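You operate a simulated robot arm through the tools that you are given. There is no shell and no other tool. Be economical: measure what you need, move in short steps, check, and stop when the job is done.

Carry out the task below with a simulated two-armed robot. There is one attempt and no reset: what you move stays moved.

TASK
Pick up the can that says "paste" from the crate lid with one hand, pass it to the other hand and put it on the lower rack shelf top. Set down upright: can.

The check looks at the end state, three seconds after you hand in, the way a careful person would. Anything else that was tipped, shoved, dropped, spilled or broken makes it a failure. Lids that push on must go on centred and level and be pressed home; caps that screw on are set level and turned clockwise until they are tight.

THE ROBOT
Two 7-joint arms with two-finger parallel grippers on one trunk, on a base that drives. Base frame: it is fixed to the floor where the robot stands at the start and does not move with it; the origin is under the middle of the robot, x ahead of it, y to its left, z up; the surface under the hand at the start is at about z = 63. Lengths are in cm, angles in rad, forces in N, time in s.
The left shoulder is at the start at [7, 18.6, 125.7], the right one opposite. With the tool pointing down near the work surface each hand reaches from about 10 to 68 cm from the robot's upright axis, wherever it stands, measured 20 degrees to its own side. Places, roughly: lower rack shelf top [270, -70, 60]. Payload 3.91 kg a hand.
Tool frame (each hand has its own): the origin (TCP) lies between the finger pads and is the grasp point; the fingertips stand 3 cm ahead of it; z points along the fingers, y is the line along which they close. The gripper opens to 11 cm. The fingers are 2 cm wide and 1 cm thick; the gripper's body (4.8 by 11.2 cm) begins 5.5 cm behind the TCP.
Orientation is told as [roll, pitch, yaw] about the base's x, y, z axes, in that order, counted from this pose: with the fingers straight down and closing along the base's y, the tool's x points along the base's -x, its y along +y and its z along -z.

THE INTERFACE
- The arms move only by the tool send_rows. It takes "left_moves", "right_moves" or both (then of equal length, played together; a hand with none holds still); each is a list of rows, each a list of 7 numbers: the shift along the tool's x, y, z in units of 25 mm (1.0 is 25 mm), then the turn, a rotation vector about the tool's x, y, z in units of 6 degrees (1.0 is 6 degrees), then the opening, from 0 (shut) to 1 (fully open). In form: [[tx, ty, tz, ax, ay, az, fingers], ...]. A call has 1 to 12 rows; each row shifts and turns the commanded pose from where the row before left it, along the tool's axes as they then stand. A call with a number of a shift or a turn outside -1 to 1 is refused whole. Rows are played at 5 a second. More than 5 cm and 0.15 rad between two rows, or a gripper value outside its range, and nothing of the call is played. A pose out of reach is approached as far as the arm can. The call stops where the force on the tool passes 40 N (or 10 N more than at its start, if that is more) or the arm is blocked; 0.2 s more then pass. Each finger travels about 7.2 cm/s and halts on what it meets, pressing with about 29 N; the grip force reading is that of the motor and also rises with nothing between the fingers. The clock runs only during rows and for 0.2 s after the last one: add rows that do not move to give the fingers time. It gives the time, the measured TCP pose, the force on the tool (base axes), the opening and the grip force at its end, in the units of the frame above (readings bear some noise), with the torque about the TCP (base axes, N m) and any sound that the robot's microphone picked up.
- Cameras (640 x 400 px; columns grow to the right, rows downward): "scene" is now at [11.89, -1.85, 147.5]; the picture's right is [-0.19, -0.98, -0.00], its down [-0.77, 0.15, -0.63] and it looks along [0.61, -0.12, -0.78] (base axes); focal length 251 px, centre (320, 200). "left" rides on the left gripper at [7.3, -1.7, -10.3] in its tool frame; the picture's right is [0.23, 0.97, 0.00], its down [-0.76, 0.18, -0.62] and it looks along [-0.61, 0.14, 0.78] (tool axes); focal length 222 px, centre (320, 200). "right" rides on the right gripper at [7.2, 1.7, -10.3] in its tool frame; the picture's right is [-0.23, 0.97, 0.00], its down [-0.76, -0.18, -0.62] and it looks along [-0.61, -0.14, 0.78] (tool axes); focal length 222 px, centre (320, 200). There is no depth. A picture from a camera that has moved, and an enlarged one, comes with that camera's place and axes in the base frame and with its lens. The place of the scene camera against the robot may be out by one fixed shift of up to 1.8 cm in any direction.
- get_image(camera): a new picture of that camera. No time passes.
- raise_lower(by): slides the trunk up (or, below 0, down) by that many cm; the arms and the scene camera ride with it, the base frame stays. It gives what a move gives, with no picture.
- steer(legs): drives the robot by 1 to 6 legs, each [ahead, turn to the left] in cm and rad, along the robot's own axes; the way and the turn of a leg run together, so that a leg with both is an arc; at most 150 cm and 3.142 rad a leg. The arms and the cameras ride along, it lands a little off, and it stops where it bumps. It gives what a move gives.
- head_to(pan, tilt): turns the head with the scene camera to pan (to the left, within 1.501 rad either way) and tilt (down, from -0.506 to 1.204), counted from straight ahead of the robot. It gives what a move gives.
- inspect(camera, box): a new picture of the part [left, top, right, bottom] of that camera's present view, enlarged. No time passes.
- sign_off(): hands the job in; it is judged then, once.

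Work in short steps. Places have to be worked out from the pictures, the camera data and where the tool is seen: move nearer, look again, correct. Check each grasp and each placing, and mend what went wrong. You have 120 turns and 108 pictures in all, those below and enlarged ones among them. Open the grippers and draw the arms clear of the work before you hand the job in, unless the task says otherwise; then end with one line.

The tools are called after "Request:" by a JSON object that holds its "api" and its "payload". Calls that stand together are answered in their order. send_rows: Moves the arms, as the interface text tells. Its arguments: {"type":"object","properties":{"left_moves":{"type":"array","items":{"type":"array","items":{"type":"number"}}},"right_moves":{"type":"array","items":{"type":"array","items":{"type":"number"}}}},"required":[]} The other tools are called the same way: raise_lower (by) slides the trunk up or down; steer (legs) drives the base; head_to (pan, tilt) turns the head that bears the scene camera; get_image (camera) takes a picture; inspect (camera, box) takes an enlarged picture of a part of a camera's view; sign_off () hands the job in.

At the start:

```text
time_s: 0.0
left_tcp_pos: [56.43, 13.69, 84.93]
left_tool_rot: [-0.014, -0.057, 0.039]
left_contact_force: [82.9, -207.7, -259.0]
left_torque: [27.52, -13.3, 19.62]
left_gripper_width: 11.01
left_grasp_force: 0.0
right_tcp_pos: [52.18, -38.96, 93.05]
right_tool_rot: [-0.001, -0.001, -0.001]
right_contact_force: [0.3, -0.4, 0.2]
right_torque: [0.02, 0.02, 0.01]
right_gripper_width: 11.02
right_grasp_force: 0.0
trunk travel left (down, up): [-76.7, 17.3]
robot x, y, heading: [0.11, -0.06, -0.0]
head pan, tilt: [-0.194, 0.895]
```

scene: 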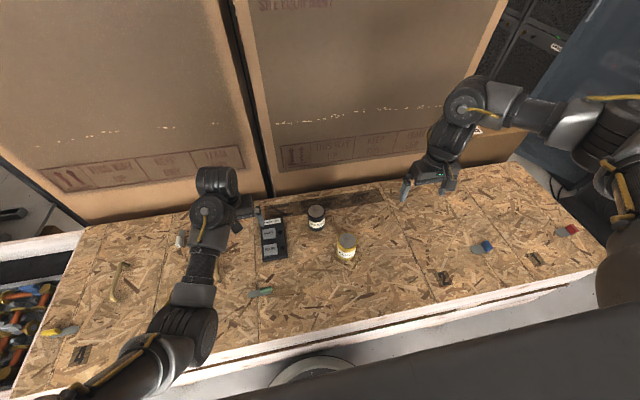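
right: 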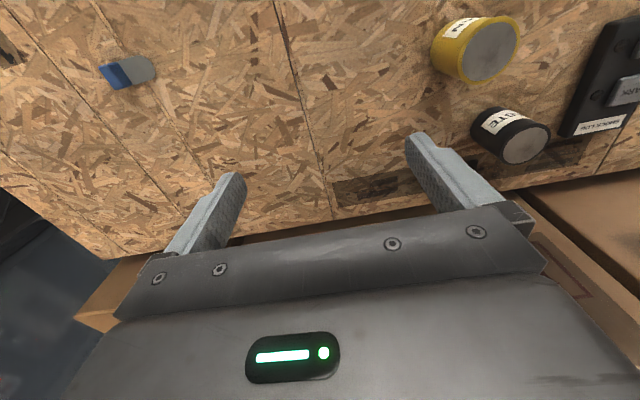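
left: 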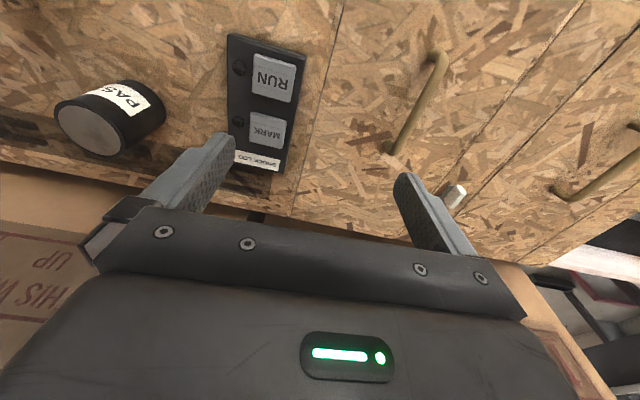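

The black can is the "PAS..." one; the left hand shows a large force at the start, so I look closer at both.

Request:
{"api": "inspect", "payload": {"camera": "scene", "box": [150, 150, 390, 300]}}

Request:
{"api": "inspect", "payload": {"camera": "right", "box": [400, 0, 640, 180]}}

```text
2.67 times, centred on (270, 225) of scene
camera zoom: at [11.89, -1.85, 147.5], right [-0.19, -0.98, 0.0], down [-0.77, 0.15, -0.63], along [0.61, -0.12, -0.78], focal length 670 px, centre (453, 133)
```

zoom: 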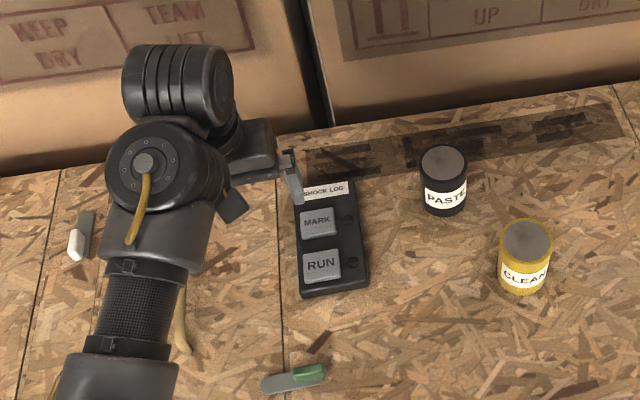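

```text
2.22 times, centred on (520, 90) of right
camera zoom: at [44.85, -37.32, 103.33], right [0.23, 0.97, 0.0], down [0.76, -0.18, 0.62], along [0.61, -0.14, -0.78], focal length 494 px, centre (-124, 444)
```

zoom: 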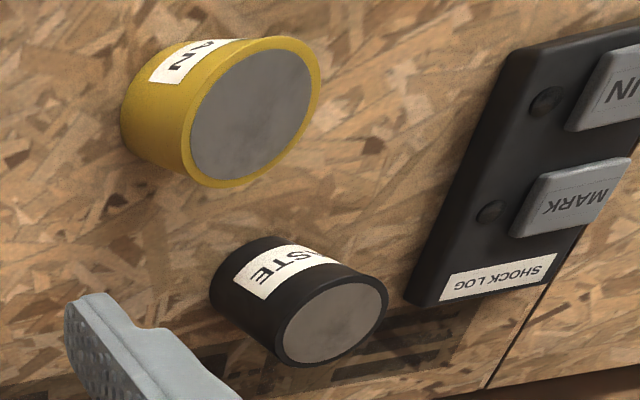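

Triangulating, the PASTE can is at about (66,-11), diameter ~6.5, top z≈72.5. I try a small backward move of the left hand to see whether its force reading is a real contact.

Request:
{"api": "send_rows", "payload": {"left_moves": [[0, 0, 0, 0, 0, 0, 1], [0.3, 0, 0, 0, 0, 0, 1]]}}

```text
time_s: 0.6
left_tcp_pos: [55.9, 13.68, 85.02]
left_tool_rot: [-0.018, -0.071, 0.042]
left_contact_force: [54.8, -53.4, -125.5]
left_torque: [7.41, -4.89, 5.35]
left_gripper_width: 11.02
left_grasp_force: 0.1
right_tcp_pos: [52.09, -39.06, 93.03]
right_tool_rot: [0.001, -0.001, 0.0]
right_contact_force: [0.3, -0.3, 0.2]
right_torque: [-0.01, 0.03, -0.01]
right_gripper_width: 11.0
right_grasp_force: 0.1
trunk travel left (down, up): [-76.7, 17.3]
robot x, y, heading: [-0.24, 0.41, 0.002]
head pan, tilt: [-0.194, 0.895]
```

The contact is real and is easing; I keep drawing back in small steps.

Request:
{"api": "send_rows", "payload": {"left_moves": [[0.4, 0, 0, 0, 0, 0, 1], [0.4, 0, 0, 0, 0, 0, 1], [0.4, 0, 0, 0, 0, 0, 1]]}}

Request:
{"api": "get_image", "payload": {"camera": "scene"}}

```text
time_s: 0.9
left_tcp_pos: [55.66, 13.59, 84.98]
left_tool_rot: [-0.02, -0.08, 0.047]
left_contact_force: [7.0, -27.9, -19.2]
left_torque: [3.55, -0.87, 2.73]
left_gripper_width: 11.02
left_grasp_force: 0.0
right_tcp_pos: [52.2, -39.05, 92.93]
right_tool_rot: [-0.001, -0.001, -0.001]
right_contact_force: [0.0, 0.1, 0.0]
right_torque: [-0.04, 0.01, 0.03]
right_gripper_width: 11.0
right_grasp_force: 0.1
trunk travel left (down, up): [-76.7, 17.3]
robot x, y, heading: [-0.14, 0.1, -0.003]
head pan, tilt: [-0.194, 0.895]
stopped in row 1 (left hand): the force on the tool passed its limit at 168 N (the readings are from after the stop); the commanded pose is now the measured one
```

```text
102 pictures are left
camera scene: at [11.89, -1.86, 147.5], right [-0.19, -0.98, 0.0], down [-0.77, 0.15, -0.63], along [0.61, -0.12, -0.78], focal length 251 px, centre (320, 200)
```

scene: 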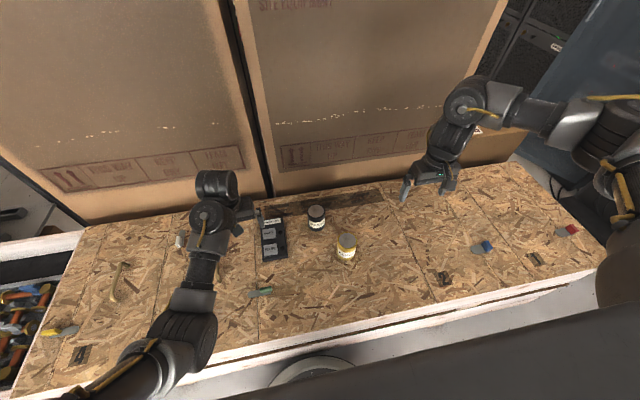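

Force has fallen to ~30 N; continue back and slightly lower.

Request:
{"api": "send_rows", "payload": {"left_moves": [[0.3, 0, 0, 0, 0, 0, 1], [0.5, 0, 0, 0, 0, 0, 1], [0.5, 0, 0, 0, 0, 0, 1], [0.5, 0, 0, 0, 0, 0, 1]]}}

```text
time_s: 1.2
left_tcp_pos: [55.72, 13.62, 85.13]
left_tool_rot: [-0.022, -0.083, 0.047]
left_contact_force: [4.8, -13.8, -11.6]
left_torque: [1.77, -0.55, 1.34]
left_gripper_width: 11.0
left_grasp_force: 0.2
right_tcp_pos: [52.03, -39.1, 92.92]
right_tool_rot: [0.001, 0.0, 0.001]
right_contact_force: [-0.1, 1.1, -0.2]
right_torque: [-0.04, 0.02, -0.02]
right_gripper_width: 11.0
right_grasp_force: 0.0
trunk travel left (down, up): [-76.7, 17.3]
robot x, y, heading: [0.1, -0.45, -0.0]
head pan, tilt: [-0.194, 0.895]
stopped in row 1 (left hand): the force on the tool passed its limit at 55 N (the readings are from after the stop); the commanded pose is now the measured one
```

Force points right and down on the tool, so I yield that way (−y, down) by a little.

Request:
{"api": "send_rows", "payload": {"left_moves": [[0, -0.2, 0.2, 0, 0, 0, 1], [0, -0.2, 0.2, 0, 0, 0, 1]]}}

Request:
{"api": "inspect", "payload": {"camera": "scene", "box": [120, 130, 300, 250]}}

```text
time_s: 1.8
left_tcp_pos: [55.68, 12.57, 83.92]
left_tool_rot: [-0.02, -0.081, 0.046]
left_contact_force: [0.2, 0.0, 0.2]
left_torque: [0.0, 0.0, -0.02]
left_gripper_width: 11.02
left_grasp_force: 0.1
right_tcp_pos: [52.1, -39.0, 92.9]
right_tool_rot: [-0.001, 0.001, 0.0]
right_contact_force: [-0.2, 0.5, 0.4]
right_torque: [0.01, 0.01, -0.02]
right_gripper_width: 10.99
right_grasp_force: 0.0
trunk travel left (down, up): [-76.7, 17.3]
robot x, y, heading: [-0.12, -0.3, -0.001]
head pan, tilt: [-0.194, 0.895]
```

```text
3.33 times, centred on (210, 190) of scene
camera zoom: at [11.89, -1.86, 147.5], right [-0.19, -0.98, 0.0], down [-0.77, 0.15, -0.63], along [0.61, -0.12, -0.78], focal length 837 px, centre (687, 233)
```

zoom: 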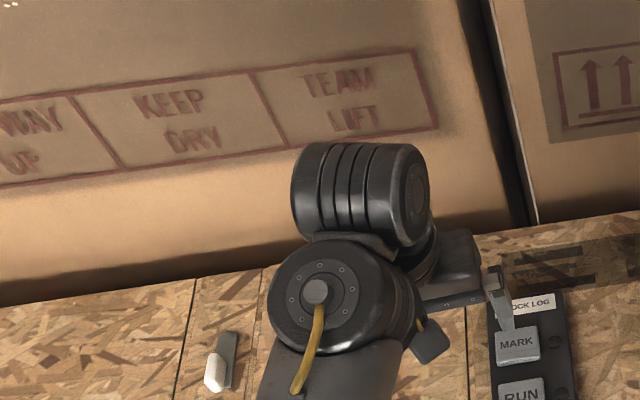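

Free now. I draw the left hand back and up, out of the way.

Request:
{"api": "send_rows", "payload": {"left_moves": [[0.5, 0, 0, 0, 0, 0, 1], [0.7, 0, 0, 0, 0, 0, 1], [0.7, 0, 0, 0, 0, 0, 1], [0.7, 0, -0.2, 0, 0, 0, 1], [0.7, 0, -0.3, 0, 0, 0, 1], [0.7, 0.3, -0.4, 0, 0, 0, 1], [0.7, 0.4, -0.4, 0, 0, 0, 1], [0.7, 0.5, -0.4, 0, 0, 0, 1]]}}

Request:
{"api": "get_image", "payload": {"camera": "scene"}}

```text
time_s: 3.6
left_tcp_pos: [46.39, 13.31, 83.32]
left_tool_rot: [-0.02, -0.081, 0.045]
left_contact_force: [0.0, 0.2, 0.8]
left_torque: [0.01, -0.03, -0.04]
left_gripper_width: 11.0
left_grasp_force: 0.1
left hand out of reach, approached as far as the arm can: row 5, 6, 7, 8
right_tcp_pos: [51.93, -39.09, 92.97]
right_tool_rot: [0.0, 0.001, -0.001]
right_contact_force: [0.3, 0.6, -0.2]
right_torque: [0.0, -0.04, -0.01]
right_gripper_width: 11.04
right_grasp_force: 0.0
trunk travel left (down, up): [-76.7, 17.3]
robot x, y, heading: [0.26, -0.03, -0.001]
head pan, tilt: [-0.194, 0.895]
```

```text
100 pictures are left
camera scene: at [11.77, -1.77, 147.52], right [-0.19, -0.98, 0.0], down [-0.77, 0.15, -0.63], along [0.61, -0.12, -0.78], focal length 251 px, centre (320, 200)
```

scene: 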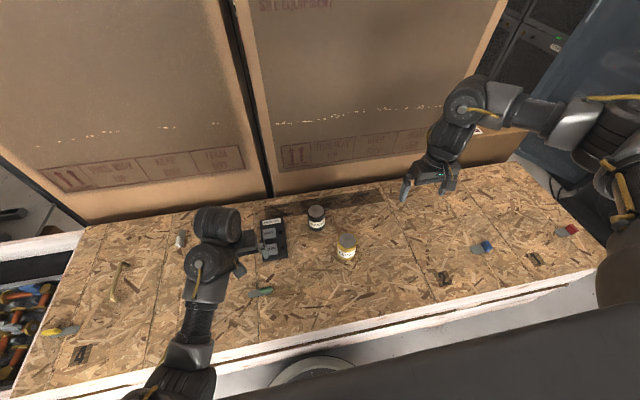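

Left is clear; I move it a bit further left while bringing the right hand to above the can.

Request:
{"api": "send_rows", "payload": {"left_moves": [[0, 0.4, 0, 0, 0, 0, 1], [0, 0.4, 0, 0, 0, 0, 1], [0, 0.4, 0, 0, 0, 0, 1], [0, 0.4, 0, 0, 0, 0, 1], [0, 0.4, 0, 0, 0, 0, 1], [0, 0.4, 0, 0, 0, 0, 1], [0, 0.4, 0, 0, 0, 0, 1], [0, 0.4, 0, 0, 0, 0, 1], [0, 0, 0, 0, 0, 0, 1], [0, 0, 0, 0, 0, 0, 1], [0, 0, 0, 0, 0, 0, 1]], "right_moves": [[-0.45, 1, 0, 0, 0, 0, 1], [-0.45, 1, 0, 0, 0, 0, 1], [-0.45, 1, 0, 0, 0, 0, 1], [-0.45, 1, 0, 0, 0, 0, 1], [-0.45, 1, 0, 0, 0, 0, 1], [-0.45, 1, 0, 0, 0, 0, 1], [-0.45, 1, 0, 0, 0, 0, 1], [-0.45, 1, 0, 0, 0, 0, 1], [-0.45, 1, 0, 0, 0, 0, 1], [-0.45, 1, 0, 0, 0, 0, 1], [-0.45, 1, 0, 0, 0, 0, 1]]}}

Request:
{"api": "get_image", "payload": {"camera": "right"}}

Request:
{"api": "get_image", "payload": {"camera": "scene"}}

```text
time_s: 4.2
left_tcp_pos: [46.42, 15.17, 83.15]
left_tool_rot: [-0.027, -0.083, 0.06]
left_contact_force: [0.6, -11.2, -6.0]
left_torque: [1.44, -0.5, 1.16]
left_gripper_width: 10.99
left_grasp_force: 0.0
right_tcp_pos: [53.99, -34.76, 93.02]
right_tool_rot: [-0.001, 0.0, 0.002]
right_contact_force: [-0.1, -0.2, -0.8]
right_torque: [0.0, -0.02, 0.0]
right_gripper_width: 10.98
right_grasp_force: 0.1
trunk travel left (down, up): [-76.7, 17.3]
robot x, y, heading: [0.03, -0.29, -0.003]
head pan, tilt: [-0.194, 0.895]
stopped in row 2 (left hand): the force on the tool passed its limit at 56 N (the readings are from after the stop); the commanded pose is now the measured one
```

```text
99 pictures are left
camera right: at [46.81, -32.91, 103.38], right [0.23, 0.97, 0.0], down [0.76, -0.18, 0.62], along [0.61, -0.14, -0.78], focal length 222 px, centre (320, 200)
```

right: 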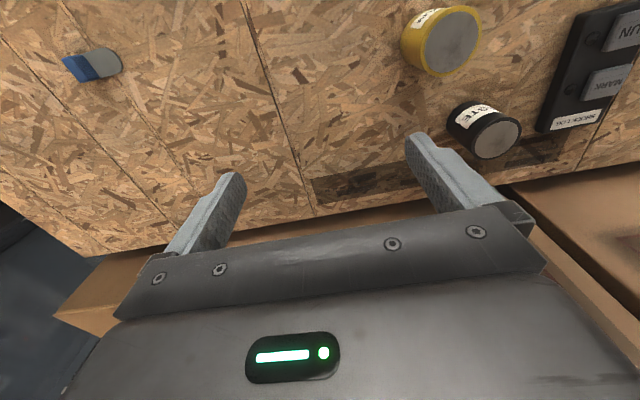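

```text
98 pictures are left
camera scene: at [11.9, -1.67, 147.5], right [-0.19, -0.98, 0.0], down [-0.77, 0.15, -0.63], along [0.61, -0.12, -0.78], focal length 251 px, centre (320, 200)
```

scene: 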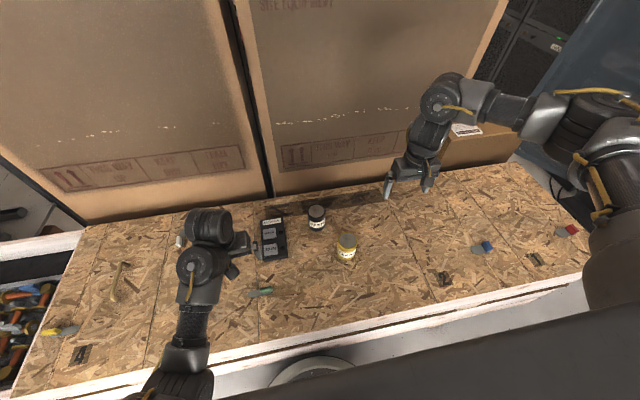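

The left wrist is folded against its own arm toward +y; I ease it 1.5 cm back to the right, leave it, and continue the right hand toward the can.

Request:
{"api": "send_rows", "payload": {"left_moves": [[0, -0.3, 0.1, 0, 0, 0, 1], [0, -0.3, 0.1, 0, 0, 0, 1], [0, 0, 0, 0, 0, 0, 1], [0, 0, 0, 0, 0, 0, 1], [0, 0, 0, 0, 0, 0, 1], [0, 0, 0, 0, 0, 0, 1], [0, 0, 0, 0, 0, 0, 1], [0, 0, 0, 0, 0, 0, 1], [0, 0, 0, 0, 0, 0, 1], [0, 0, 0, 0, 0, 0, 1]], "right_moves": [[-0.45, 0.95, 0, 0, 0, 0, 1], [-0.45, 0.95, 0, 0, 0, 0, 1], [-0.45, 0.95, 0, 0, 0, 0, 1], [-0.45, 0.95, 0, 0, 0, 0, 1], [-0.45, 0.95, 0, 0, 0, 0, 1], [-0.45, 0.95, 0, 0, 0, 0, 1], [-0.45, 0.95, 0, 0, 0, 0, 1], [-0.45, 0.95, 0, 0, 0, 0, 1], [-0.45, 0.95, 0, 0, 0, 0, 1], [-0.45, 0.95, 0, 0, 0, 0, 1]]}}

Request:
{"api": "get_image", "payload": {"camera": "right"}}

Request:
{"api": "get_image", "payload": {"camera": "scene"}}

```text
time_s: 6.4
left_tcp_pos: [46.48, 13.85, 82.72]
left_tool_rot: [-0.026, -0.081, 0.058]
left_contact_force: [0.5, -0.4, 1.5]
left_torque: [0.0, 0.0, -0.01]
left_gripper_width: 11.02
left_grasp_force: 0.0
right_tcp_pos: [65.3, -10.72, 93.02]
right_tool_rot: [-0.002, 0.001, 0.001]
right_contact_force: [-0.8, 0.9, -1.1]
right_torque: [-0.02, -0.03, 0.01]
right_gripper_width: 10.98
right_grasp_force: 0.0
trunk travel left (down, up): [-76.7, 17.3]
robot x, y, heading: [0.08, -0.17, 0.006]
head pan, tilt: [-0.194, 0.895]
```

```text
97 pictures are left
camera right: at [58.07, -8.96, 103.38], right [0.23, 0.97, 0.0], down [0.76, -0.18, 0.62], along [0.61, -0.14, -0.78], focal length 222 px, centre (320, 200)
```

right: 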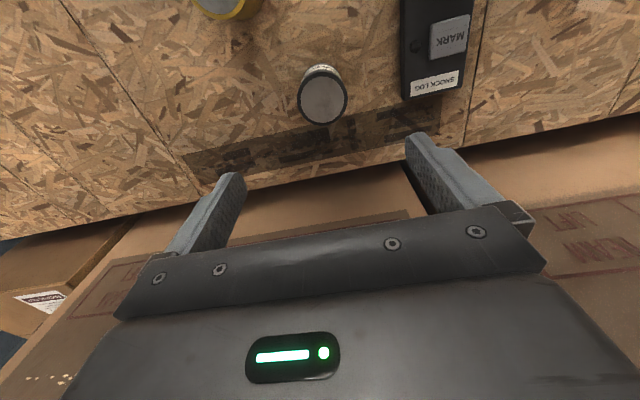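

```text
96 pictures are left
camera scene: at [11.91, -1.54, 147.5], right [-0.19, -0.98, 0.0], down [-0.77, 0.15, -0.63], along [0.61, -0.12, -0.78], focal length 251 px, centre (320, 200)
```

scene: 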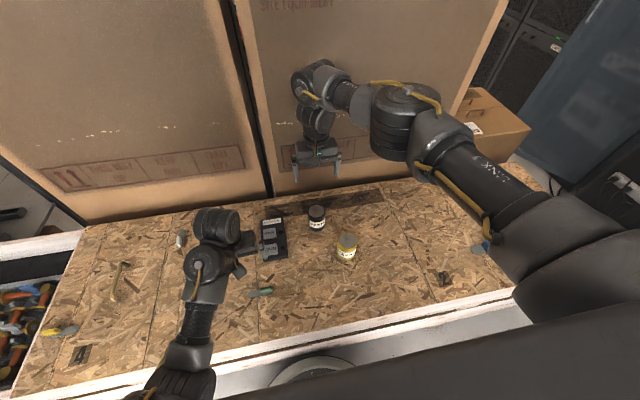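

Can top centre at about (66.1,-10.4); right hand needs +0.8 x, +0.3 y. I correct and descend to z≈78.

Request:
{"api": "send_rows", "payload": {"right_moves": [[-0.35, 0.12, 1, 0, 0, 0, 1], [0, 0, 1, 0, 0, 0, 1], [0, 0, 1, 0, 0, 0, 1], [0, 0, 1, 0, 0, 0, 1], [0, 0, 1, 0, 0, 0, 1], [0, 0, 1, 0, 0, 0, 1]]}}

Request:
{"api": "get_image", "payload": {"camera": "right"}}

Request:
{"api": "inspect", "payload": {"camera": "scene", "box": [240, 130, 400, 260]}}

```text
time_s: 7.8
left_tcp_pos: [46.53, 13.63, 82.76]
left_tool_rot: [-0.024, -0.084, 0.058]
left_contact_force: [0.6, 0.0, 0.3]
left_torque: [0.02, -0.02, -0.01]
left_gripper_width: 11.01
left_grasp_force: 0.1
right_tcp_pos: [65.4, -10.69, 78.95]
right_tool_rot: [0.003, 0.001, 0.0]
right_contact_force: [-0.4, 0.5, 0.6]
right_torque: [0.0, 0.01, 0.0]
right_gripper_width: 11.0
right_grasp_force: 0.0
right hand out of reach, approached as far as the arm can: row 6
trunk travel left (down, up): [-76.7, 17.3]
robot x, y, heading: [0.04, 0.02, -0.002]
head pan, tilt: [-0.194, 0.895]
```

```text
95 pictures are left
camera right: at [58.17, -8.78, 89.35], right [0.23, 0.97, 0.0], down [0.76, -0.18, 0.62], along [0.61, -0.14, -0.78], focal length 222 px, centre (320, 200)
```

right: 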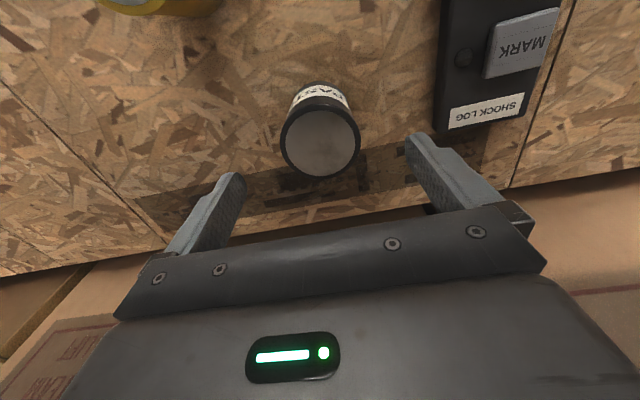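

```text
3.08 times, centred on (320, 195) of scene
camera zoom: at [11.91, -1.81, 147.5], right [-0.19, -0.98, 0.0], down [-0.77, 0.15, -0.63], along [0.61, -0.12, -0.78], focal length 773 px, centre (320, 215)
```

zoom: 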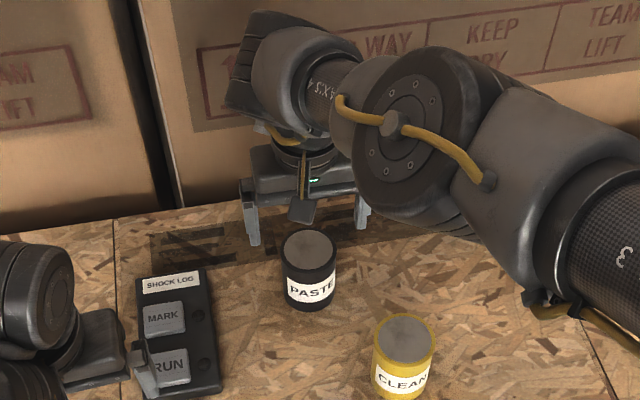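

Reach runs out at z≈79, so I lower the trunk by 4 cm (hands ride down), keeping fingertips just about the can top.

Request:
{"api": "raise_lower", "payload": {"by": -4}}

Request:
{"api": "get_image", "payload": {"camera": "right"}}

Request:
{"api": "get_image", "payload": {"camera": "scene"}}

```text
time_s: 8.6
left_tcp_pos: [46.48, 13.58, 78.78]
left_tool_rot: [-0.022, -0.083, 0.056]
left_contact_force: [-0.6, 0.3, 0.6]
left_torque: [-0.01, -0.03, -0.01]
left_gripper_width: 11.01
left_grasp_force: 0.0
right_tcp_pos: [65.37, -10.59, 75.04]
right_tool_rot: [0.0, 0.001, 0.0]
right_contact_force: [-0.4, 0.0, 0.1]
right_torque: [0.02, -0.01, -0.02]
right_gripper_width: 11.03
right_grasp_force: 0.0
trunk travel left (down, up): [-72.7, 21.3]
robot x, y, heading: [0.1, -0.06, -0.007]
head pan, tilt: [-0.194, 0.895]
```

```text
93 pictures are left
camera right: at [58.13, -8.81, 85.38], right [0.23, 0.97, 0.0], down [0.76, -0.18, 0.62], along [0.61, -0.14, -0.78], focal length 222 px, centre (320, 200)
```

right: 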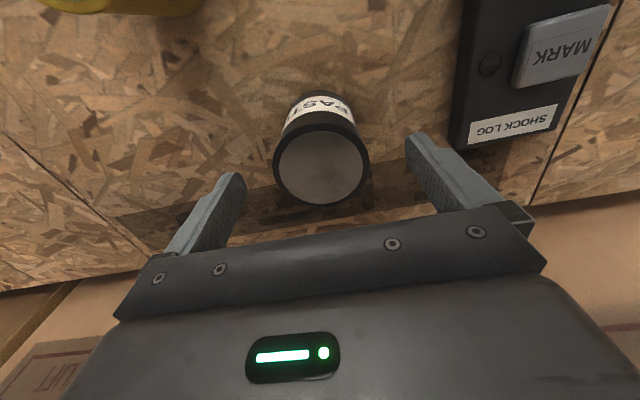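

```text
92 pictures are left
camera scene: at [11.84, -1.84, 143.51], right [-0.19, -0.98, 0.0], down [-0.77, 0.15, -0.63], along [0.61, -0.12, -0.78], focal length 251 px, centre (320, 200)
```

scene: 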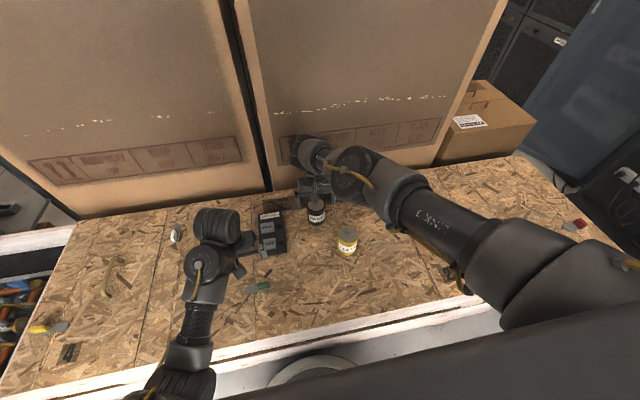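

The hand is centred over the can within 0.3 cm; lower the trunk 4 more so TCP is near z=71.

Request:
{"api": "raise_lower", "payload": {"by": -4}}

Request:
{"api": "get_image", "payload": {"camera": "right"}}

```text
time_s: 9.5
left_tcp_pos: [46.44, 13.61, 74.79]
left_tool_rot: [-0.023, -0.084, 0.057]
left_contact_force: [0.1, -0.2, -0.2]
left_torque: [0.03, 0.01, 0.01]
left_gripper_width: 11.01
left_grasp_force: 0.0
right_tcp_pos: [65.43, -10.58, 70.99]
right_tool_rot: [-0.001, -0.001, -0.001]
right_contact_force: [0.7, 0.4, 0.2]
right_torque: [-0.01, -0.01, 0.01]
right_gripper_width: 10.98
right_grasp_force: 0.0
trunk travel left (down, up): [-68.7, 25.3]
robot x, y, heading: [-0.31, 0.09, 0.002]
head pan, tilt: [-0.194, 0.895]
```

```text
91 pictures are left
camera right: at [58.13, -8.81, 81.38], right [0.23, 0.97, 0.0], down [0.76, -0.18, 0.62], along [0.61, -0.14, -0.78], focal length 222 px, centre (320, 200)
```

right: 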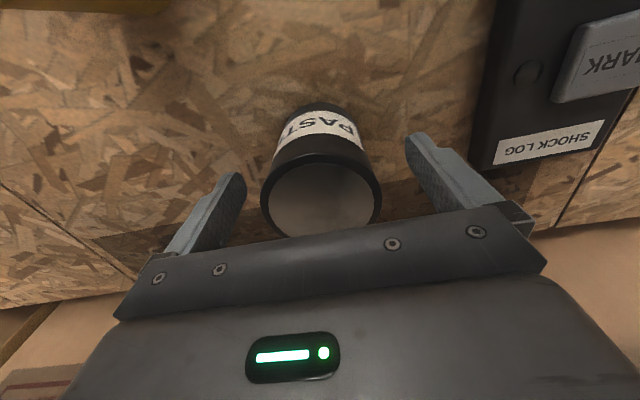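

Can lies between the fingers; I close.

Request:
{"api": "send_rows", "payload": {"right_moves": [[0, 0, 0, 0, 0, 0, 0.7], [0, 0, 0, 0, 0, 0, 0.5], [0, 0, 0, 0, 0, 0, 0.3], [0, 0, 0, 0, 0, 0, 0.3], [0, 0, 0, 0, 0, 0, 0.3]]}}

Request:
{"api": "get_image", "payload": {"camera": "right"}}

```text
time_s: 10.7
left_tcp_pos: [46.58, 13.47, 74.67]
left_tool_rot: [-0.024, -0.084, 0.058]
left_contact_force: [-0.1, 0.2, 0.4]
left_torque: [-0.01, 0.0, -0.02]
left_gripper_width: 11.0
left_grasp_force: 0.1
right_tcp_pos: [65.43, -10.61, 71.02]
right_tool_rot: [-0.001, 0.0, 0.0]
right_contact_force: [-0.4, -1.4, 0.9]
right_torque: [-0.15, -0.04, 0.03]
right_gripper_width: 6.59
right_grasp_force: 29.0
trunk travel left (down, up): [-68.7, 25.3]
robot x, y, heading: [-0.29, 0.32, 0.001]
head pan, tilt: [-0.194, 0.895]
```

```text
90 pictures are left
camera right: at [58.17, -8.81, 81.35], right [0.23, 0.97, 0.0], down [0.76, -0.18, 0.62], along [0.61, -0.14, -0.78], focal length 222 px, centre (320, 200)
```

right: 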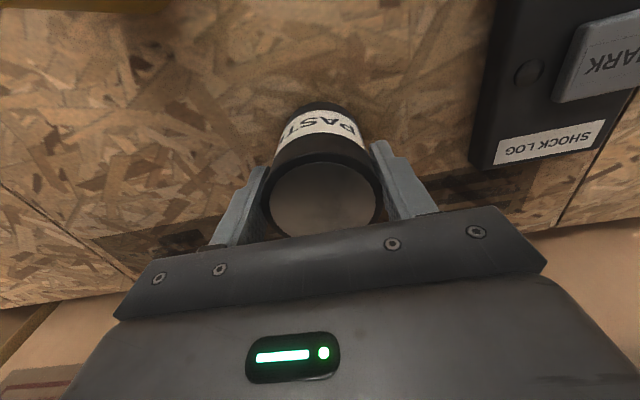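

Gripped (6.6 cm, 29 N). I lift with the trunk by 20 cm.

Request:
{"api": "raise_lower", "payload": {"by": 20}}

Request:
{"api": "get_image", "payload": {"camera": "scene"}}

Request:
{"api": "get_image", "payload": {"camera": "left"}}

Request:
{"api": "get_image", "payload": {"camera": "right"}}

```text
time_s: 12.8
left_tcp_pos: [46.6, 13.56, 94.8]
left_tool_rot: [-0.023, -0.082, 0.058]
left_contact_force: [0.3, -0.3, -0.3]
left_torque: [-0.01, 0.05, 0.0]
left_gripper_width: 10.98
left_grasp_force: 0.1
right_tcp_pos: [65.4, -10.67, 90.94]
right_tool_rot: [0.0, -0.001, 0.001]
right_contact_force: [-0.1, 0.0, -3.1]
right_torque: [-0.01, 0.02, 0.01]
right_gripper_width: 6.53
right_grasp_force: 28.5
trunk travel left (down, up): [-88.7, 5.3]
robot x, y, heading: [-0.18, 0.04, -0.001]
head pan, tilt: [-0.194, 0.895]
```

```text
89 pictures are left
camera scene: at [11.97, -1.83, 159.49], right [-0.19, -0.98, 0.0], down [-0.77, 0.15, -0.62], along [0.61, -0.12, -0.78], focal length 251 px, centre (320, 200)
```

scene: 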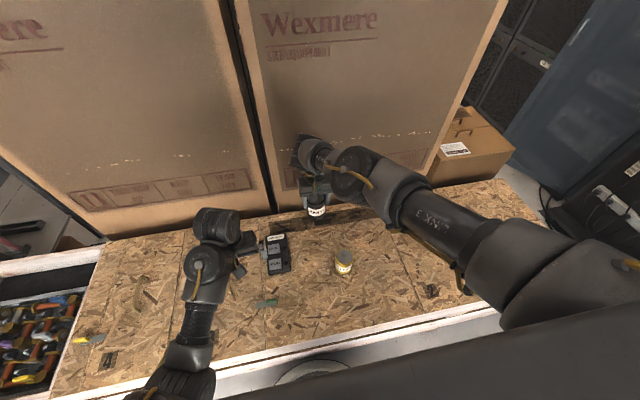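

```text
88 pictures are left
camera left: at [38.54, 11.59, 104.58], right [-0.28, 0.96, -0.04], down [0.7, 0.23, 0.68], along [0.66, 0.16, -0.73], focal length 222 px, centre (320, 200)
```

left: 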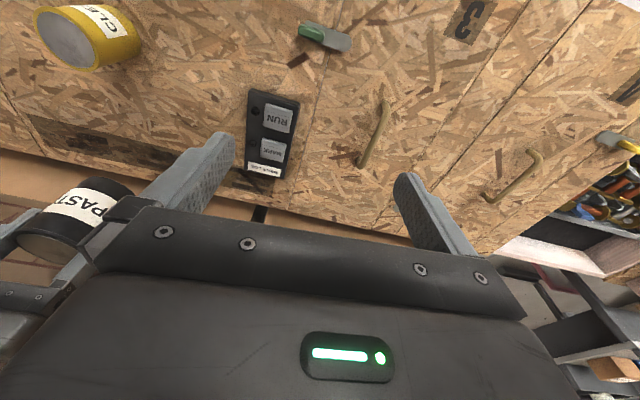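

```text
87 pictures are left
camera right: at [58.19, -8.81, 101.32], right [0.23, 0.97, 0.0], down [0.76, -0.18, 0.62], along [0.61, -0.14, -0.78], focal length 222 px, centre (320, 200)
```

right: 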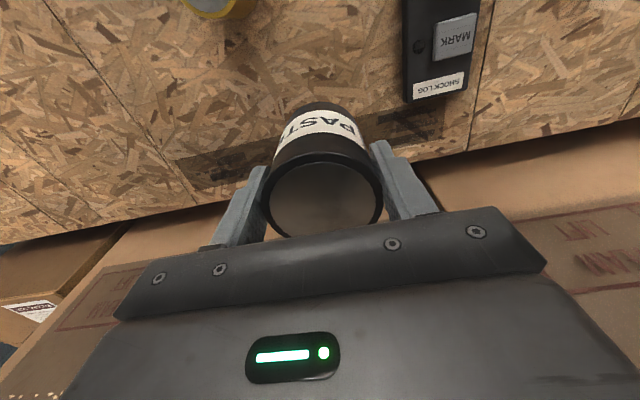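

Can is held. I pan the head toward the rack (right, ahead) to plan the drive.

Request:
{"api": "head_to", "payload": {"pan": -0.5, "tilt": 0.3}}

Request:
{"api": "get_image", "payload": {"camera": "scene"}}

Request:
{"api": "head_to", "payload": {"pan": -1.3, "tilt": 0.5}}

Request:
{"api": "get_image", "payload": {"camera": "scene"}}

```text
time_s: 13.8
left_tcp_pos: [46.63, 13.61, 94.77]
left_tool_rot: [-0.023, -0.082, 0.056]
left_contact_force: [-0.1, 0.2, 0.0]
left_torque: [0.01, 0.0, 0.03]
left_gripper_width: 11.0
left_grasp_force: 0.0
right_tcp_pos: [65.48, -10.56, 90.88]
right_tool_rot: [0.001, 0.0, -0.001]
right_contact_force: [-0.1, -0.5, -2.1]
right_torque: [-0.01, 0.0, -0.02]
right_gripper_width: 6.53
right_grasp_force: 29.1
trunk travel left (down, up): [-88.7, 5.3]
robot x, y, heading: [0.79, -0.12, -0.003]
head pan, tilt: [-0.499, 0.3]
```

```text
86 pictures are left
camera scene: at [12.71, -4.84, 164.67], right [-0.48, -0.88, 0.0], down [-0.26, 0.14, -0.95], along [0.84, -0.46, -0.3], focal length 251 px, centre (320, 200)
```

scene: 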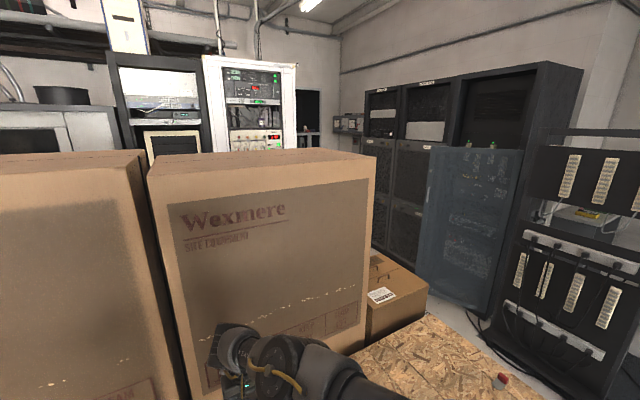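

```text
time_s: 15.0
left_tcp_pos: [46.49, 13.53, 94.84]
left_tool_rot: [-0.022, -0.082, 0.059]
left_contact_force: [0.2, 0.3, 0.3]
left_torque: [0.01, 0.03, 0.0]
left_gripper_width: 11.01
left_grasp_force: 0.1
right_tcp_pos: [65.35, -10.51, 91.03]
right_tool_rot: [0.0, 0.0, 0.002]
right_contact_force: [0.1, -0.7, -3.1]
right_torque: [0.03, 0.02, 0.03]
right_gripper_width: 6.56
right_grasp_force: 28.9
trunk travel left (down, up): [-88.7, 5.3]
robot x, y, heading: [0.12, -0.47, 0.002]
head pan, tilt: [-1.3, 0.499]
```

```text
85 pictures are left
camera scene: at [6.96, -9.14, 162.85], right [-0.96, -0.27, 0.0], down [-0.13, 0.46, -0.88], along [0.24, -0.85, -0.48], focal length 251 px, centre (320, 200)
```

scene: 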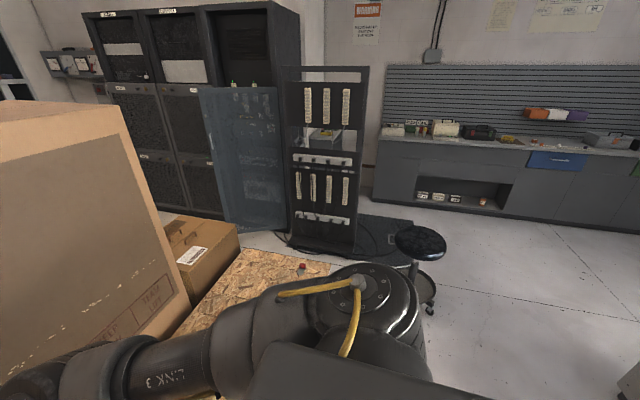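

Right-side corridor seems the way to the rack (behind the tall boxes). First I pull the right hand with the can closer to the body.

Request:
{"api": "send_rows", "payload": {"right_moves": [[0.5, 0, -0.1, 0, 0, 0, 0.3], [0.8, -0.4, -0.2, 0, 0, 0, 0.3], [0.8, -0.5, -0.2, 0, 0, 0, 0.3], [0.8, -0.5, -0.2, 0, 0, 0, 0.3], [0.8, -0.5, -0.2, 0, 0, 0, 0.3], [0.8, -0.5, 0, 0, 0, 0, 0.3], [0.8, -0.5, 0, 0, 0, 0, 0.3], [0.8, -0.5, 0, 0, 0, 0, 0.3], [0.8, -0.5, 0, 0, 0, 0, 0.3], [0.6, -0.5, 0, 0, 0, 0, 0.3]]}}

Request:
{"api": "head_to", "payload": {"pan": 1.4, "tilt": 0.5}}

Request:
{"api": "get_image", "payload": {"camera": "scene"}}

```text
time_s: 17.2
left_tcp_pos: [46.48, 13.54, 94.77]
left_tool_rot: [-0.021, -0.083, 0.057]
left_contact_force: [0.5, -0.2, -0.4]
left_torque: [0.04, -0.01, 0.02]
left_gripper_width: 10.98
left_grasp_force: 0.0
right_tcp_pos: [46.76, -21.61, 93.32]
right_tool_rot: [0.004, 0.001, 0.0]
right_contact_force: [0.1, 0.3, -3.6]
right_torque: [0.01, 0.0, 0.0]
right_gripper_width: 6.54
right_grasp_force: 28.8
trunk travel left (down, up): [-88.7, 5.3]
robot x, y, heading: [-0.11, -0.0, 0.002]
head pan, tilt: [-1.3, 0.499]
```

```text
time_s: 19.6
left_tcp_pos: [46.43, 13.58, 94.81]
left_tool_rot: [-0.022, -0.081, 0.058]
left_contact_force: [-0.3, -0.7, 0.4]
left_torque: [-0.01, -0.01, 0.0]
left_gripper_width: 11.02
left_grasp_force: 0.1
right_tcp_pos: [46.82, -21.58, 93.23]
right_tool_rot: [0.001, 0.001, 0.001]
right_contact_force: [0.3, 0.0, -3.1]
right_torque: [-0.01, 0.03, 0.02]
right_gripper_width: 6.53
right_grasp_force: 29.6
trunk travel left (down, up): [-88.7, 5.3]
robot x, y, heading: [0.05, -0.16, -0.002]
head pan, tilt: [1.4, 0.499]
```

```text
84 pictures are left
camera scene: at [6.05, 8.56, 162.85], right [0.99, -0.17, 0.0], down [-0.08, -0.47, -0.88], along [0.15, 0.87, -0.48], focal length 251 px, centre (320, 200)
```

scene: 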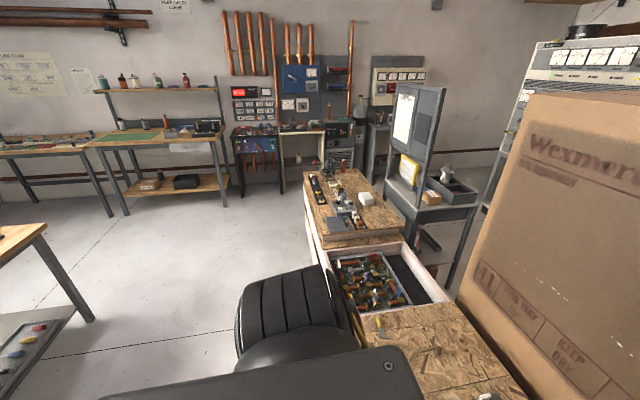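

Left is blocked by the crate; go right. Back off 35 cm, then look right at the stool and the corridor.

Request:
{"api": "steer", "payload": {"legs": [[-35, 0]]}}

Request:
{"api": "head_to", "payload": {"pan": -1.1, "tilt": 0.6}}

Request:
{"api": "get_image", "payload": {"camera": "scene"}}

```text
time_s: 21.9
left_tcp_pos: [10.93, 13.63, 94.72]
left_tool_rot: [-0.023, -0.082, 0.061]
left_contact_force: [-0.3, -0.1, 1.0]
left_torque: [0.02, 0.02, 0.04]
left_gripper_width: 10.99
left_grasp_force: 0.1
right_tcp_pos: [11.29, -21.49, 93.32]
right_tool_rot: [0.002, -0.002, 0.002]
right_contact_force: [0.4, 0.5, -2.6]
right_torque: [0.0, 0.01, 0.02]
right_gripper_width: 6.56
right_grasp_force: 29.3
trunk travel left (down, up): [-88.7, 5.3]
robot x, y, heading: [-35.62, -0.19, -0.001]
head pan, tilt: [1.4, 0.499]
```

```text
time_s: 24.1
left_tcp_pos: [10.98, 13.61, 94.74]
left_tool_rot: [-0.022, -0.083, 0.059]
left_contact_force: [-0.2, -0.5, -0.9]
left_torque: [0.0, 0.01, 0.01]
left_gripper_width: 11.0
left_grasp_force: 0.1
right_tcp_pos: [11.1, -21.47, 93.34]
right_tool_rot: [0.002, -0.001, 0.002]
right_contact_force: [0.4, -0.4, -2.9]
right_torque: [-0.02, 0.02, 0.01]
right_gripper_width: 6.53
right_grasp_force: 29.1
trunk travel left (down, up): [-88.7, 5.3]
robot x, y, heading: [-35.24, -0.21, 0.001]
head pan, tilt: [-1.1, 0.6]
```

```text
83 pictures are left
camera scene: at [-27.09, -8.29, 161.93], right [-0.89, -0.46, 0.0], down [-0.26, 0.5, -0.82], along [0.38, -0.73, -0.57], focal length 251 px, centre (320, 200)
```

scene: 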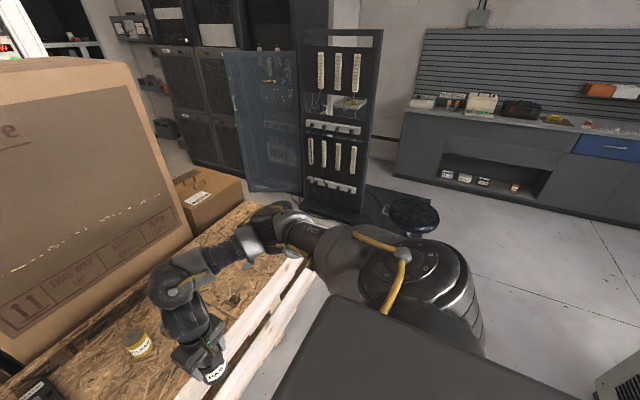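

The stool near the table's right corner may narrow the way; I turn right and advance 40 cm for a better look.

Request:
{"api": "steer", "payload": {"legs": [[0, -1.571], [40, 0]]}}

Request:
{"api": "head_to", "payload": {"pan": 0.1, "tilt": 0.75}}

Request:
{"api": "get_image", "payload": {"camera": "scene"}}

```text
time_s: 30.4
left_tcp_pos: [-19.31, -86.01, 94.8]
left_tool_rot: [-0.023, -0.085, -1.479]
left_contact_force: [-0.3, -0.6, 0.6]
left_torque: [0.01, -0.01, 0.03]
left_gripper_width: 11.0
left_grasp_force: 0.1
right_tcp_pos: [-54.43, -87.39, 93.38]
right_tool_rot: [0.001, 0.001, -1.536]
right_contact_force: [-0.7, 0.3, -3.3]
right_torque: [0.04, 0.0, 0.03]
right_gripper_width: 6.56
right_grasp_force: 29.6
trunk travel left (down, up): [-88.7, 5.3]
robot x, y, heading: [-34.86, -39.77, -1.535]
head pan, tilt: [-1.1, 0.6]
```

```text
time_s: 31.8
left_tcp_pos: [-19.19, -85.98, 94.74]
left_tool_rot: [-0.022, -0.083, -1.481]
left_contact_force: [-0.5, 0.2, -0.2]
left_torque: [0.0, 0.02, 0.0]
left_gripper_width: 10.98
left_grasp_force: 0.1
right_tcp_pos: [-54.41, -87.49, 93.21]
right_tool_rot: [0.002, -0.001, -1.539]
right_contact_force: [-0.1, -0.2, -3.6]
right_torque: [0.0, 0.01, 0.0]
right_gripper_width: 6.56
right_grasp_force: 28.7
trunk travel left (down, up): [-88.7, 5.3]
robot x, y, heading: [-34.53, -40.0, -1.54]
head pan, tilt: [0.099, 0.75]
```

```text
82 pictures are left
camera scene: at [-33.84, -53.5, 160.65], right [-0.99, -0.13, 0.0], down [-0.09, 0.68, -0.73], along [0.1, -0.72, -0.68], focal length 251 px, centre (320, 200)
```

scene: 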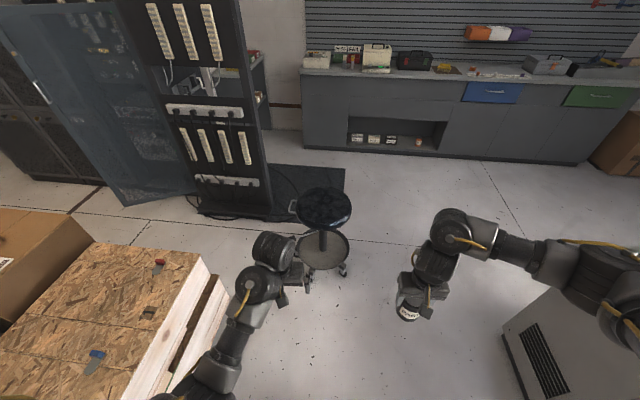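

The gap between table corner and stool is tight; I need my base's footprint and a careful measure of the stool, so I look down and zoom.

Request:
{"api": "inspect", "payload": {"camera": "scene", "box": [160, 170, 380, 310]}}

Request:
{"api": "head_to", "payload": {"pan": 0.1, "tilt": 1.2}}

Request:
{"api": "get_image", "payload": {"camera": "scene"}}

```text
2.86 times, centred on (270, 240) of scene
camera zoom: at [-33.84, -53.5, 160.65], right [-0.99, -0.13, 0.0], down [-0.09, 0.68, -0.73], along [0.1, -0.72, -0.68], focal length 718 px, centre (463, 86)
```

zoom: 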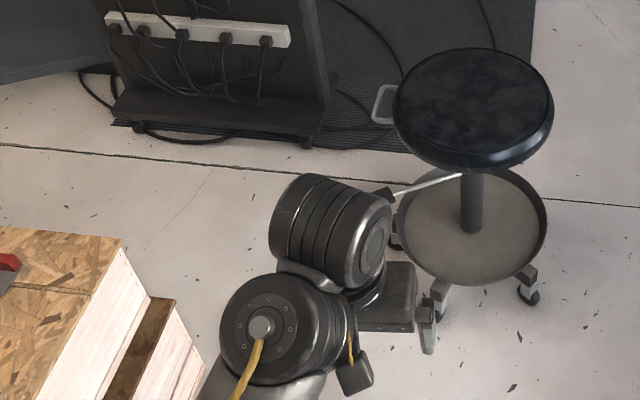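

```text
time_s: 32.7
left_tcp_pos: [-19.27, -85.98, 94.85]
left_tool_rot: [-0.023, -0.082, -1.48]
left_contact_force: [-0.1, 0.4, 0.0]
left_torque: [0.03, -0.02, 0.01]
left_gripper_width: 10.98
left_grasp_force: 0.1
right_tcp_pos: [-54.35, -87.52, 93.13]
right_tool_rot: [0.002, -0.001, -1.537]
right_contact_force: [0.0, -0.5, -3.3]
right_torque: [0.03, -0.01, 0.0]
right_gripper_width: 6.57
right_grasp_force: 29.0
trunk travel left (down, up): [-88.7, 5.3]
robot x, y, heading: [-34.65, -39.77, -1.54]
head pan, tilt: [0.099, 1.201]
```

```text
80 pictures are left
camera scene: at [-34.18, -50.82, 157.48], right [-0.99, -0.13, 0.0], down [-0.12, 0.92, -0.36], along [0.05, -0.36, -0.93], focal length 251 px, centre (320, 200)
```

scene: 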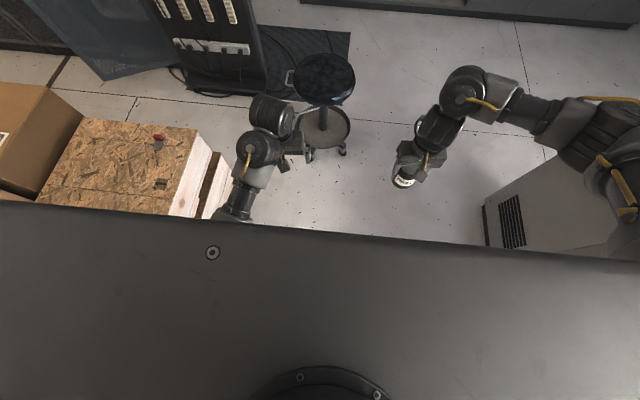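

The gap there (~49 cm) looks too narrow for my ~50 cm base, and shoving the stool is not allowed. I explore the other (left) way round: turn around and drive along the crates.

Request:
{"api": "steer", "payload": {"legs": [[0, 1.57], [0, 1.54], [110, 0]]}}

Request:
{"api": "head_to", "payload": {"pan": -0.6, "tilt": 0.35}}

Request:
{"api": "get_image", "payload": {"camera": "scene"}}

```text
time_s: 45.9
left_tcp_pos: [-49.48, 116.49, 94.65]
left_tool_rot: [-0.022, -0.085, 1.636]
left_contact_force: [0.6, 0.1, 0.0]
left_torque: [0.01, -0.02, 0.01]
left_gripper_width: 11.01
left_grasp_force: 0.1
right_tcp_pos: [-14.28, 117.24, 93.27]
right_tool_rot: [0.001, -0.002, 1.58]
right_contact_force: [0.1, -0.3, -2.8]
right_torque: [-0.01, -0.02, 0.0]
right_gripper_width: 6.52
right_grasp_force: 29.2
trunk travel left (down, up): [-88.7, 5.3]
robot x, y, heading: [-35.58, 70.08, 1.575]
head pan, tilt: [0.099, 1.201]
```

```text
time_s: 47.1
left_tcp_pos: [-49.6, 116.5, 94.73]
left_tool_rot: [-0.024, -0.081, 1.638]
left_contact_force: [1.3, -0.6, 0.4]
left_torque: [0.01, 0.02, -0.01]
left_gripper_width: 11.01
left_grasp_force: 0.1
right_tcp_pos: [-14.29, 117.2, 93.23]
right_tool_rot: [0.001, -0.001, 1.58]
right_contact_force: [0.6, -0.2, -2.3]
right_torque: [-0.01, 0.01, -0.06]
right_gripper_width: 6.54
right_grasp_force: 29.1
trunk travel left (down, up): [-88.7, 5.3]
robot x, y, heading: [-35.11, 70.29, 1.575]
head pan, tilt: [-0.6, 0.351]
```

```text
79 pictures are left
camera scene: at [-30.78, 82.68, 164.2], right [0.83, -0.56, 0.0], down [-0.19, -0.29, -0.94], along [0.52, 0.78, -0.34], focal length 251 px, centre (320, 200)
```

scene: 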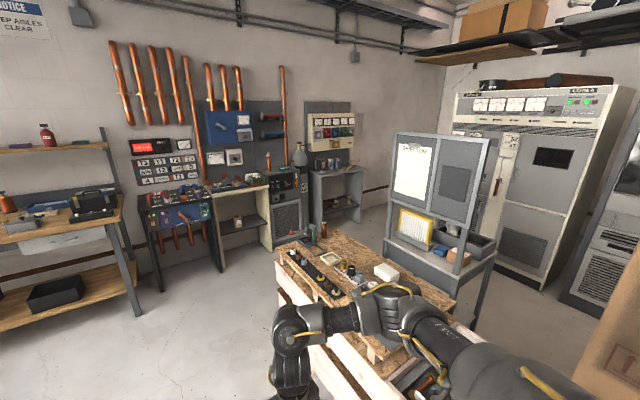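

The left way looks passable: crates end around y≈230–250, benches at y≈335, white cabinets behind. I raise the trunk fully for clearance, advance and look again.

Request:
{"api": "raise_lower", "payload": {"by": 5}}

Request:
{"api": "steer", "payload": {"legs": [[90, 0]]}}

Request:
{"api": "head_to", "payload": {"pan": -0.8, "tilt": 0.6}}

Request:
{"api": "get_image", "payload": {"camera": "scene"}}

Request:
{"api": "head_to", "payload": {"pan": 0.0, "tilt": 0.5}}

Request:
{"api": "get_image", "payload": {"camera": "scene"}}

```text
time_s: 48.0
left_tcp_pos: [-49.49, 116.64, 99.74]
left_tool_rot: [-0.023, -0.082, 1.637]
left_contact_force: [-0.5, 0.3, -0.5]
left_torque: [-0.01, -0.02, -0.01]
left_gripper_width: 11.01
left_grasp_force: 0.1
right_tcp_pos: [-14.37, 117.22, 98.3]
right_tool_rot: [0.003, -0.001, 1.581]
right_contact_force: [0.7, 0.3, -3.0]
right_torque: [0.01, -0.02, -0.04]
right_gripper_width: 6.53
right_grasp_force: 28.2
trunk travel left (down, up): [-93.7, 0.3]
robot x, y, heading: [-35.37, 70.29, 1.576]
head pan, tilt: [-0.6, 0.351]
```

```text
time_s: 52.8
left_tcp_pos: [-49.67, 206.51, 99.8]
left_tool_rot: [-0.022, -0.082, 1.631]
left_contact_force: [0.2, -0.4, 0.3]
left_torque: [0.0, 0.05, -0.02]
left_gripper_width: 11.01
left_grasp_force: 0.1
right_tcp_pos: [-14.61, 206.84, 98.33]
right_tool_rot: [0.0, 0.001, 1.575]
right_contact_force: [-0.1, 0.4, -3.2]
right_torque: [-0.04, 0.05, 0.01]
right_gripper_width: 6.55
right_grasp_force: 28.9
trunk travel left (down, up): [-93.7, 0.3]
robot x, y, heading: [-35.89, 160.01, 1.57]
head pan, tilt: [-0.6, 0.351]
```

```text
time_s: 53.5
left_tcp_pos: [-49.74, 206.54, 99.69]
left_tool_rot: [-0.023, -0.083, 1.63]
left_contact_force: [-0.1, 0.3, 0.4]
left_torque: [0.01, 0.07, 0.02]
left_gripper_width: 11.02
left_grasp_force: 0.0
right_tcp_pos: [-14.62, 206.83, 98.24]
right_tool_rot: [0.0, -0.001, 1.575]
right_contact_force: [0.9, 0.7, -2.9]
right_torque: [0.0, 0.0, -0.01]
right_gripper_width: 6.52
right_grasp_force: 29.2
trunk travel left (down, up): [-93.7, 0.3]
robot x, y, heading: [-35.79, 160.33, 1.57]
head pan, tilt: [-0.799, 0.6]
```

```text
78 pictures are left
camera scene: at [-30.11, 171.02, 166.94], right [0.7, -0.71, 0.0], down [-0.4, -0.4, -0.83], along [0.59, 0.58, -0.56], focal length 251 px, centre (320, 200)
```

scene: 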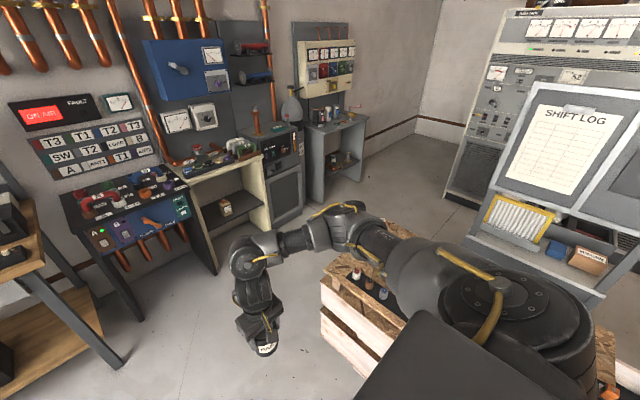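

```text
time_s: 54.6
left_tcp_pos: [-49.74, 206.35, 99.72]
left_tool_rot: [-0.022, -0.083, 1.631]
left_contact_force: [0.0, -0.7, -0.1]
left_torque: [-0.02, 0.02, 0.03]
left_gripper_width: 10.98
left_grasp_force: 0.1
right_tcp_pos: [-14.46, 206.87, 98.33]
right_tool_rot: [0.002, 0.001, 1.574]
right_contact_force: [0.4, -0.3, -2.9]
right_torque: [-0.04, 0.0, 0.02]
right_gripper_width: 6.54
right_grasp_force: 28.8
trunk travel left (down, up): [-93.7, 0.3]
robot x, y, heading: [-35.62, 160.15, 1.571]
head pan, tilt: [0.0, 0.499]
```

```text
77 pictures are left
camera scene: at [-36.44, 173.9, 167.84], right [1.0, 0.0, 0.0], down [0.0, -0.48, -0.88], along [0.0, 0.88, -0.48], focal length 251 px, centre (320, 200)
```

scene: 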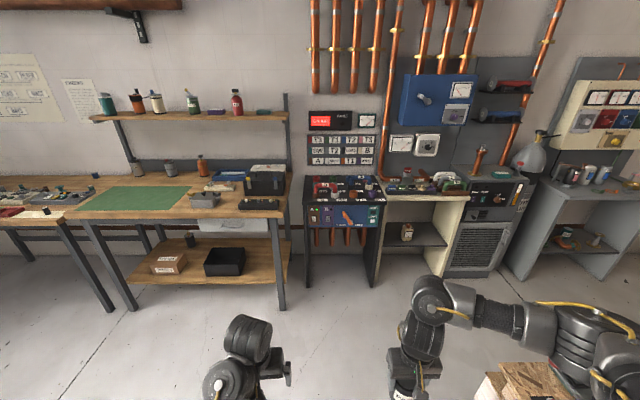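

Crate end at y≈231, benches from y≈331: a ~100 cm lane. I drive ahead 61 cm and then take a right arc of radius 61 cm into it.

Request:
{"api": "steer", "payload": {"legs": [[61, 0], [95.8, -1.571]]}}

Request:
{"api": "head_to", "payload": {"pan": -0.5, "tilt": 0.5}}

Request:
{"api": "get_image", "payload": {"camera": "scene"}}

```text
time_s: 62.7
left_tcp_pos: [71.74, 297.24, 99.71]
left_tool_rot: [-0.024, -0.083, 0.076]
left_contact_force: [0.5, -0.2, 0.9]
left_torque: [0.0, -0.02, -0.03]
left_gripper_width: 10.99
left_grasp_force: 0.1
right_tcp_pos: [72.51, 262.13, 98.24]
right_tool_rot: [0.002, 0.001, 0.017]
right_contact_force: [-0.9, 0.3, -2.9]
right_torque: [0.0, 0.03, 0.0]
right_gripper_width: 6.52
right_grasp_force: 28.7
trunk travel left (down, up): [-93.7, 0.3]
robot x, y, heading: [25.24, 283.03, 0.015]
head pan, tilt: [0.0, 0.499]
cut short: leg 2
```

```text
time_s: 63.6
left_tcp_pos: [71.63, 297.35, 99.72]
left_tool_rot: [-0.023, -0.082, 0.073]
left_contact_force: [0.4, 0.1, -0.2]
left_torque: [-0.01, -0.01, 0.02]
left_gripper_width: 11.01
left_grasp_force: 0.0
right_tcp_pos: [72.64, 262.1, 98.28]
right_tool_rot: [0.003, -0.001, 0.017]
right_contact_force: [-0.4, 0.2, -2.3]
right_torque: [0.03, 0.03, 0.02]
right_gripper_width: 6.53
right_grasp_force: 28.9
trunk travel left (down, up): [-93.7, 0.3]
robot x, y, heading: [25.28, 282.66, 0.02]
head pan, tilt: [-0.499, 0.499]
```

```text
76 pictures are left
camera scene: at [37.97, 278.52, 167.84], right [-0.46, -0.89, 0.0], down [-0.43, 0.22, -0.88], along [0.78, -0.4, -0.48], focal length 251 px, centre (320, 200)
```

scene: 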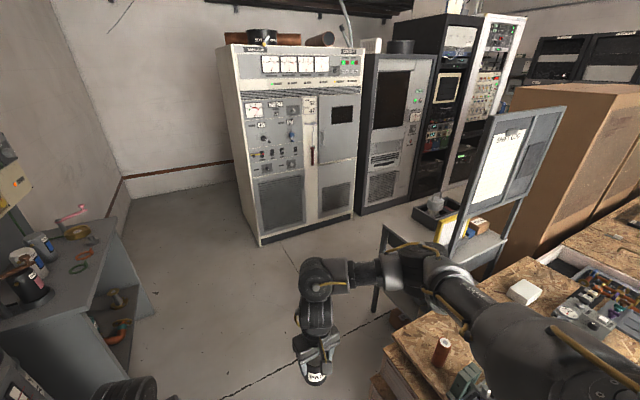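

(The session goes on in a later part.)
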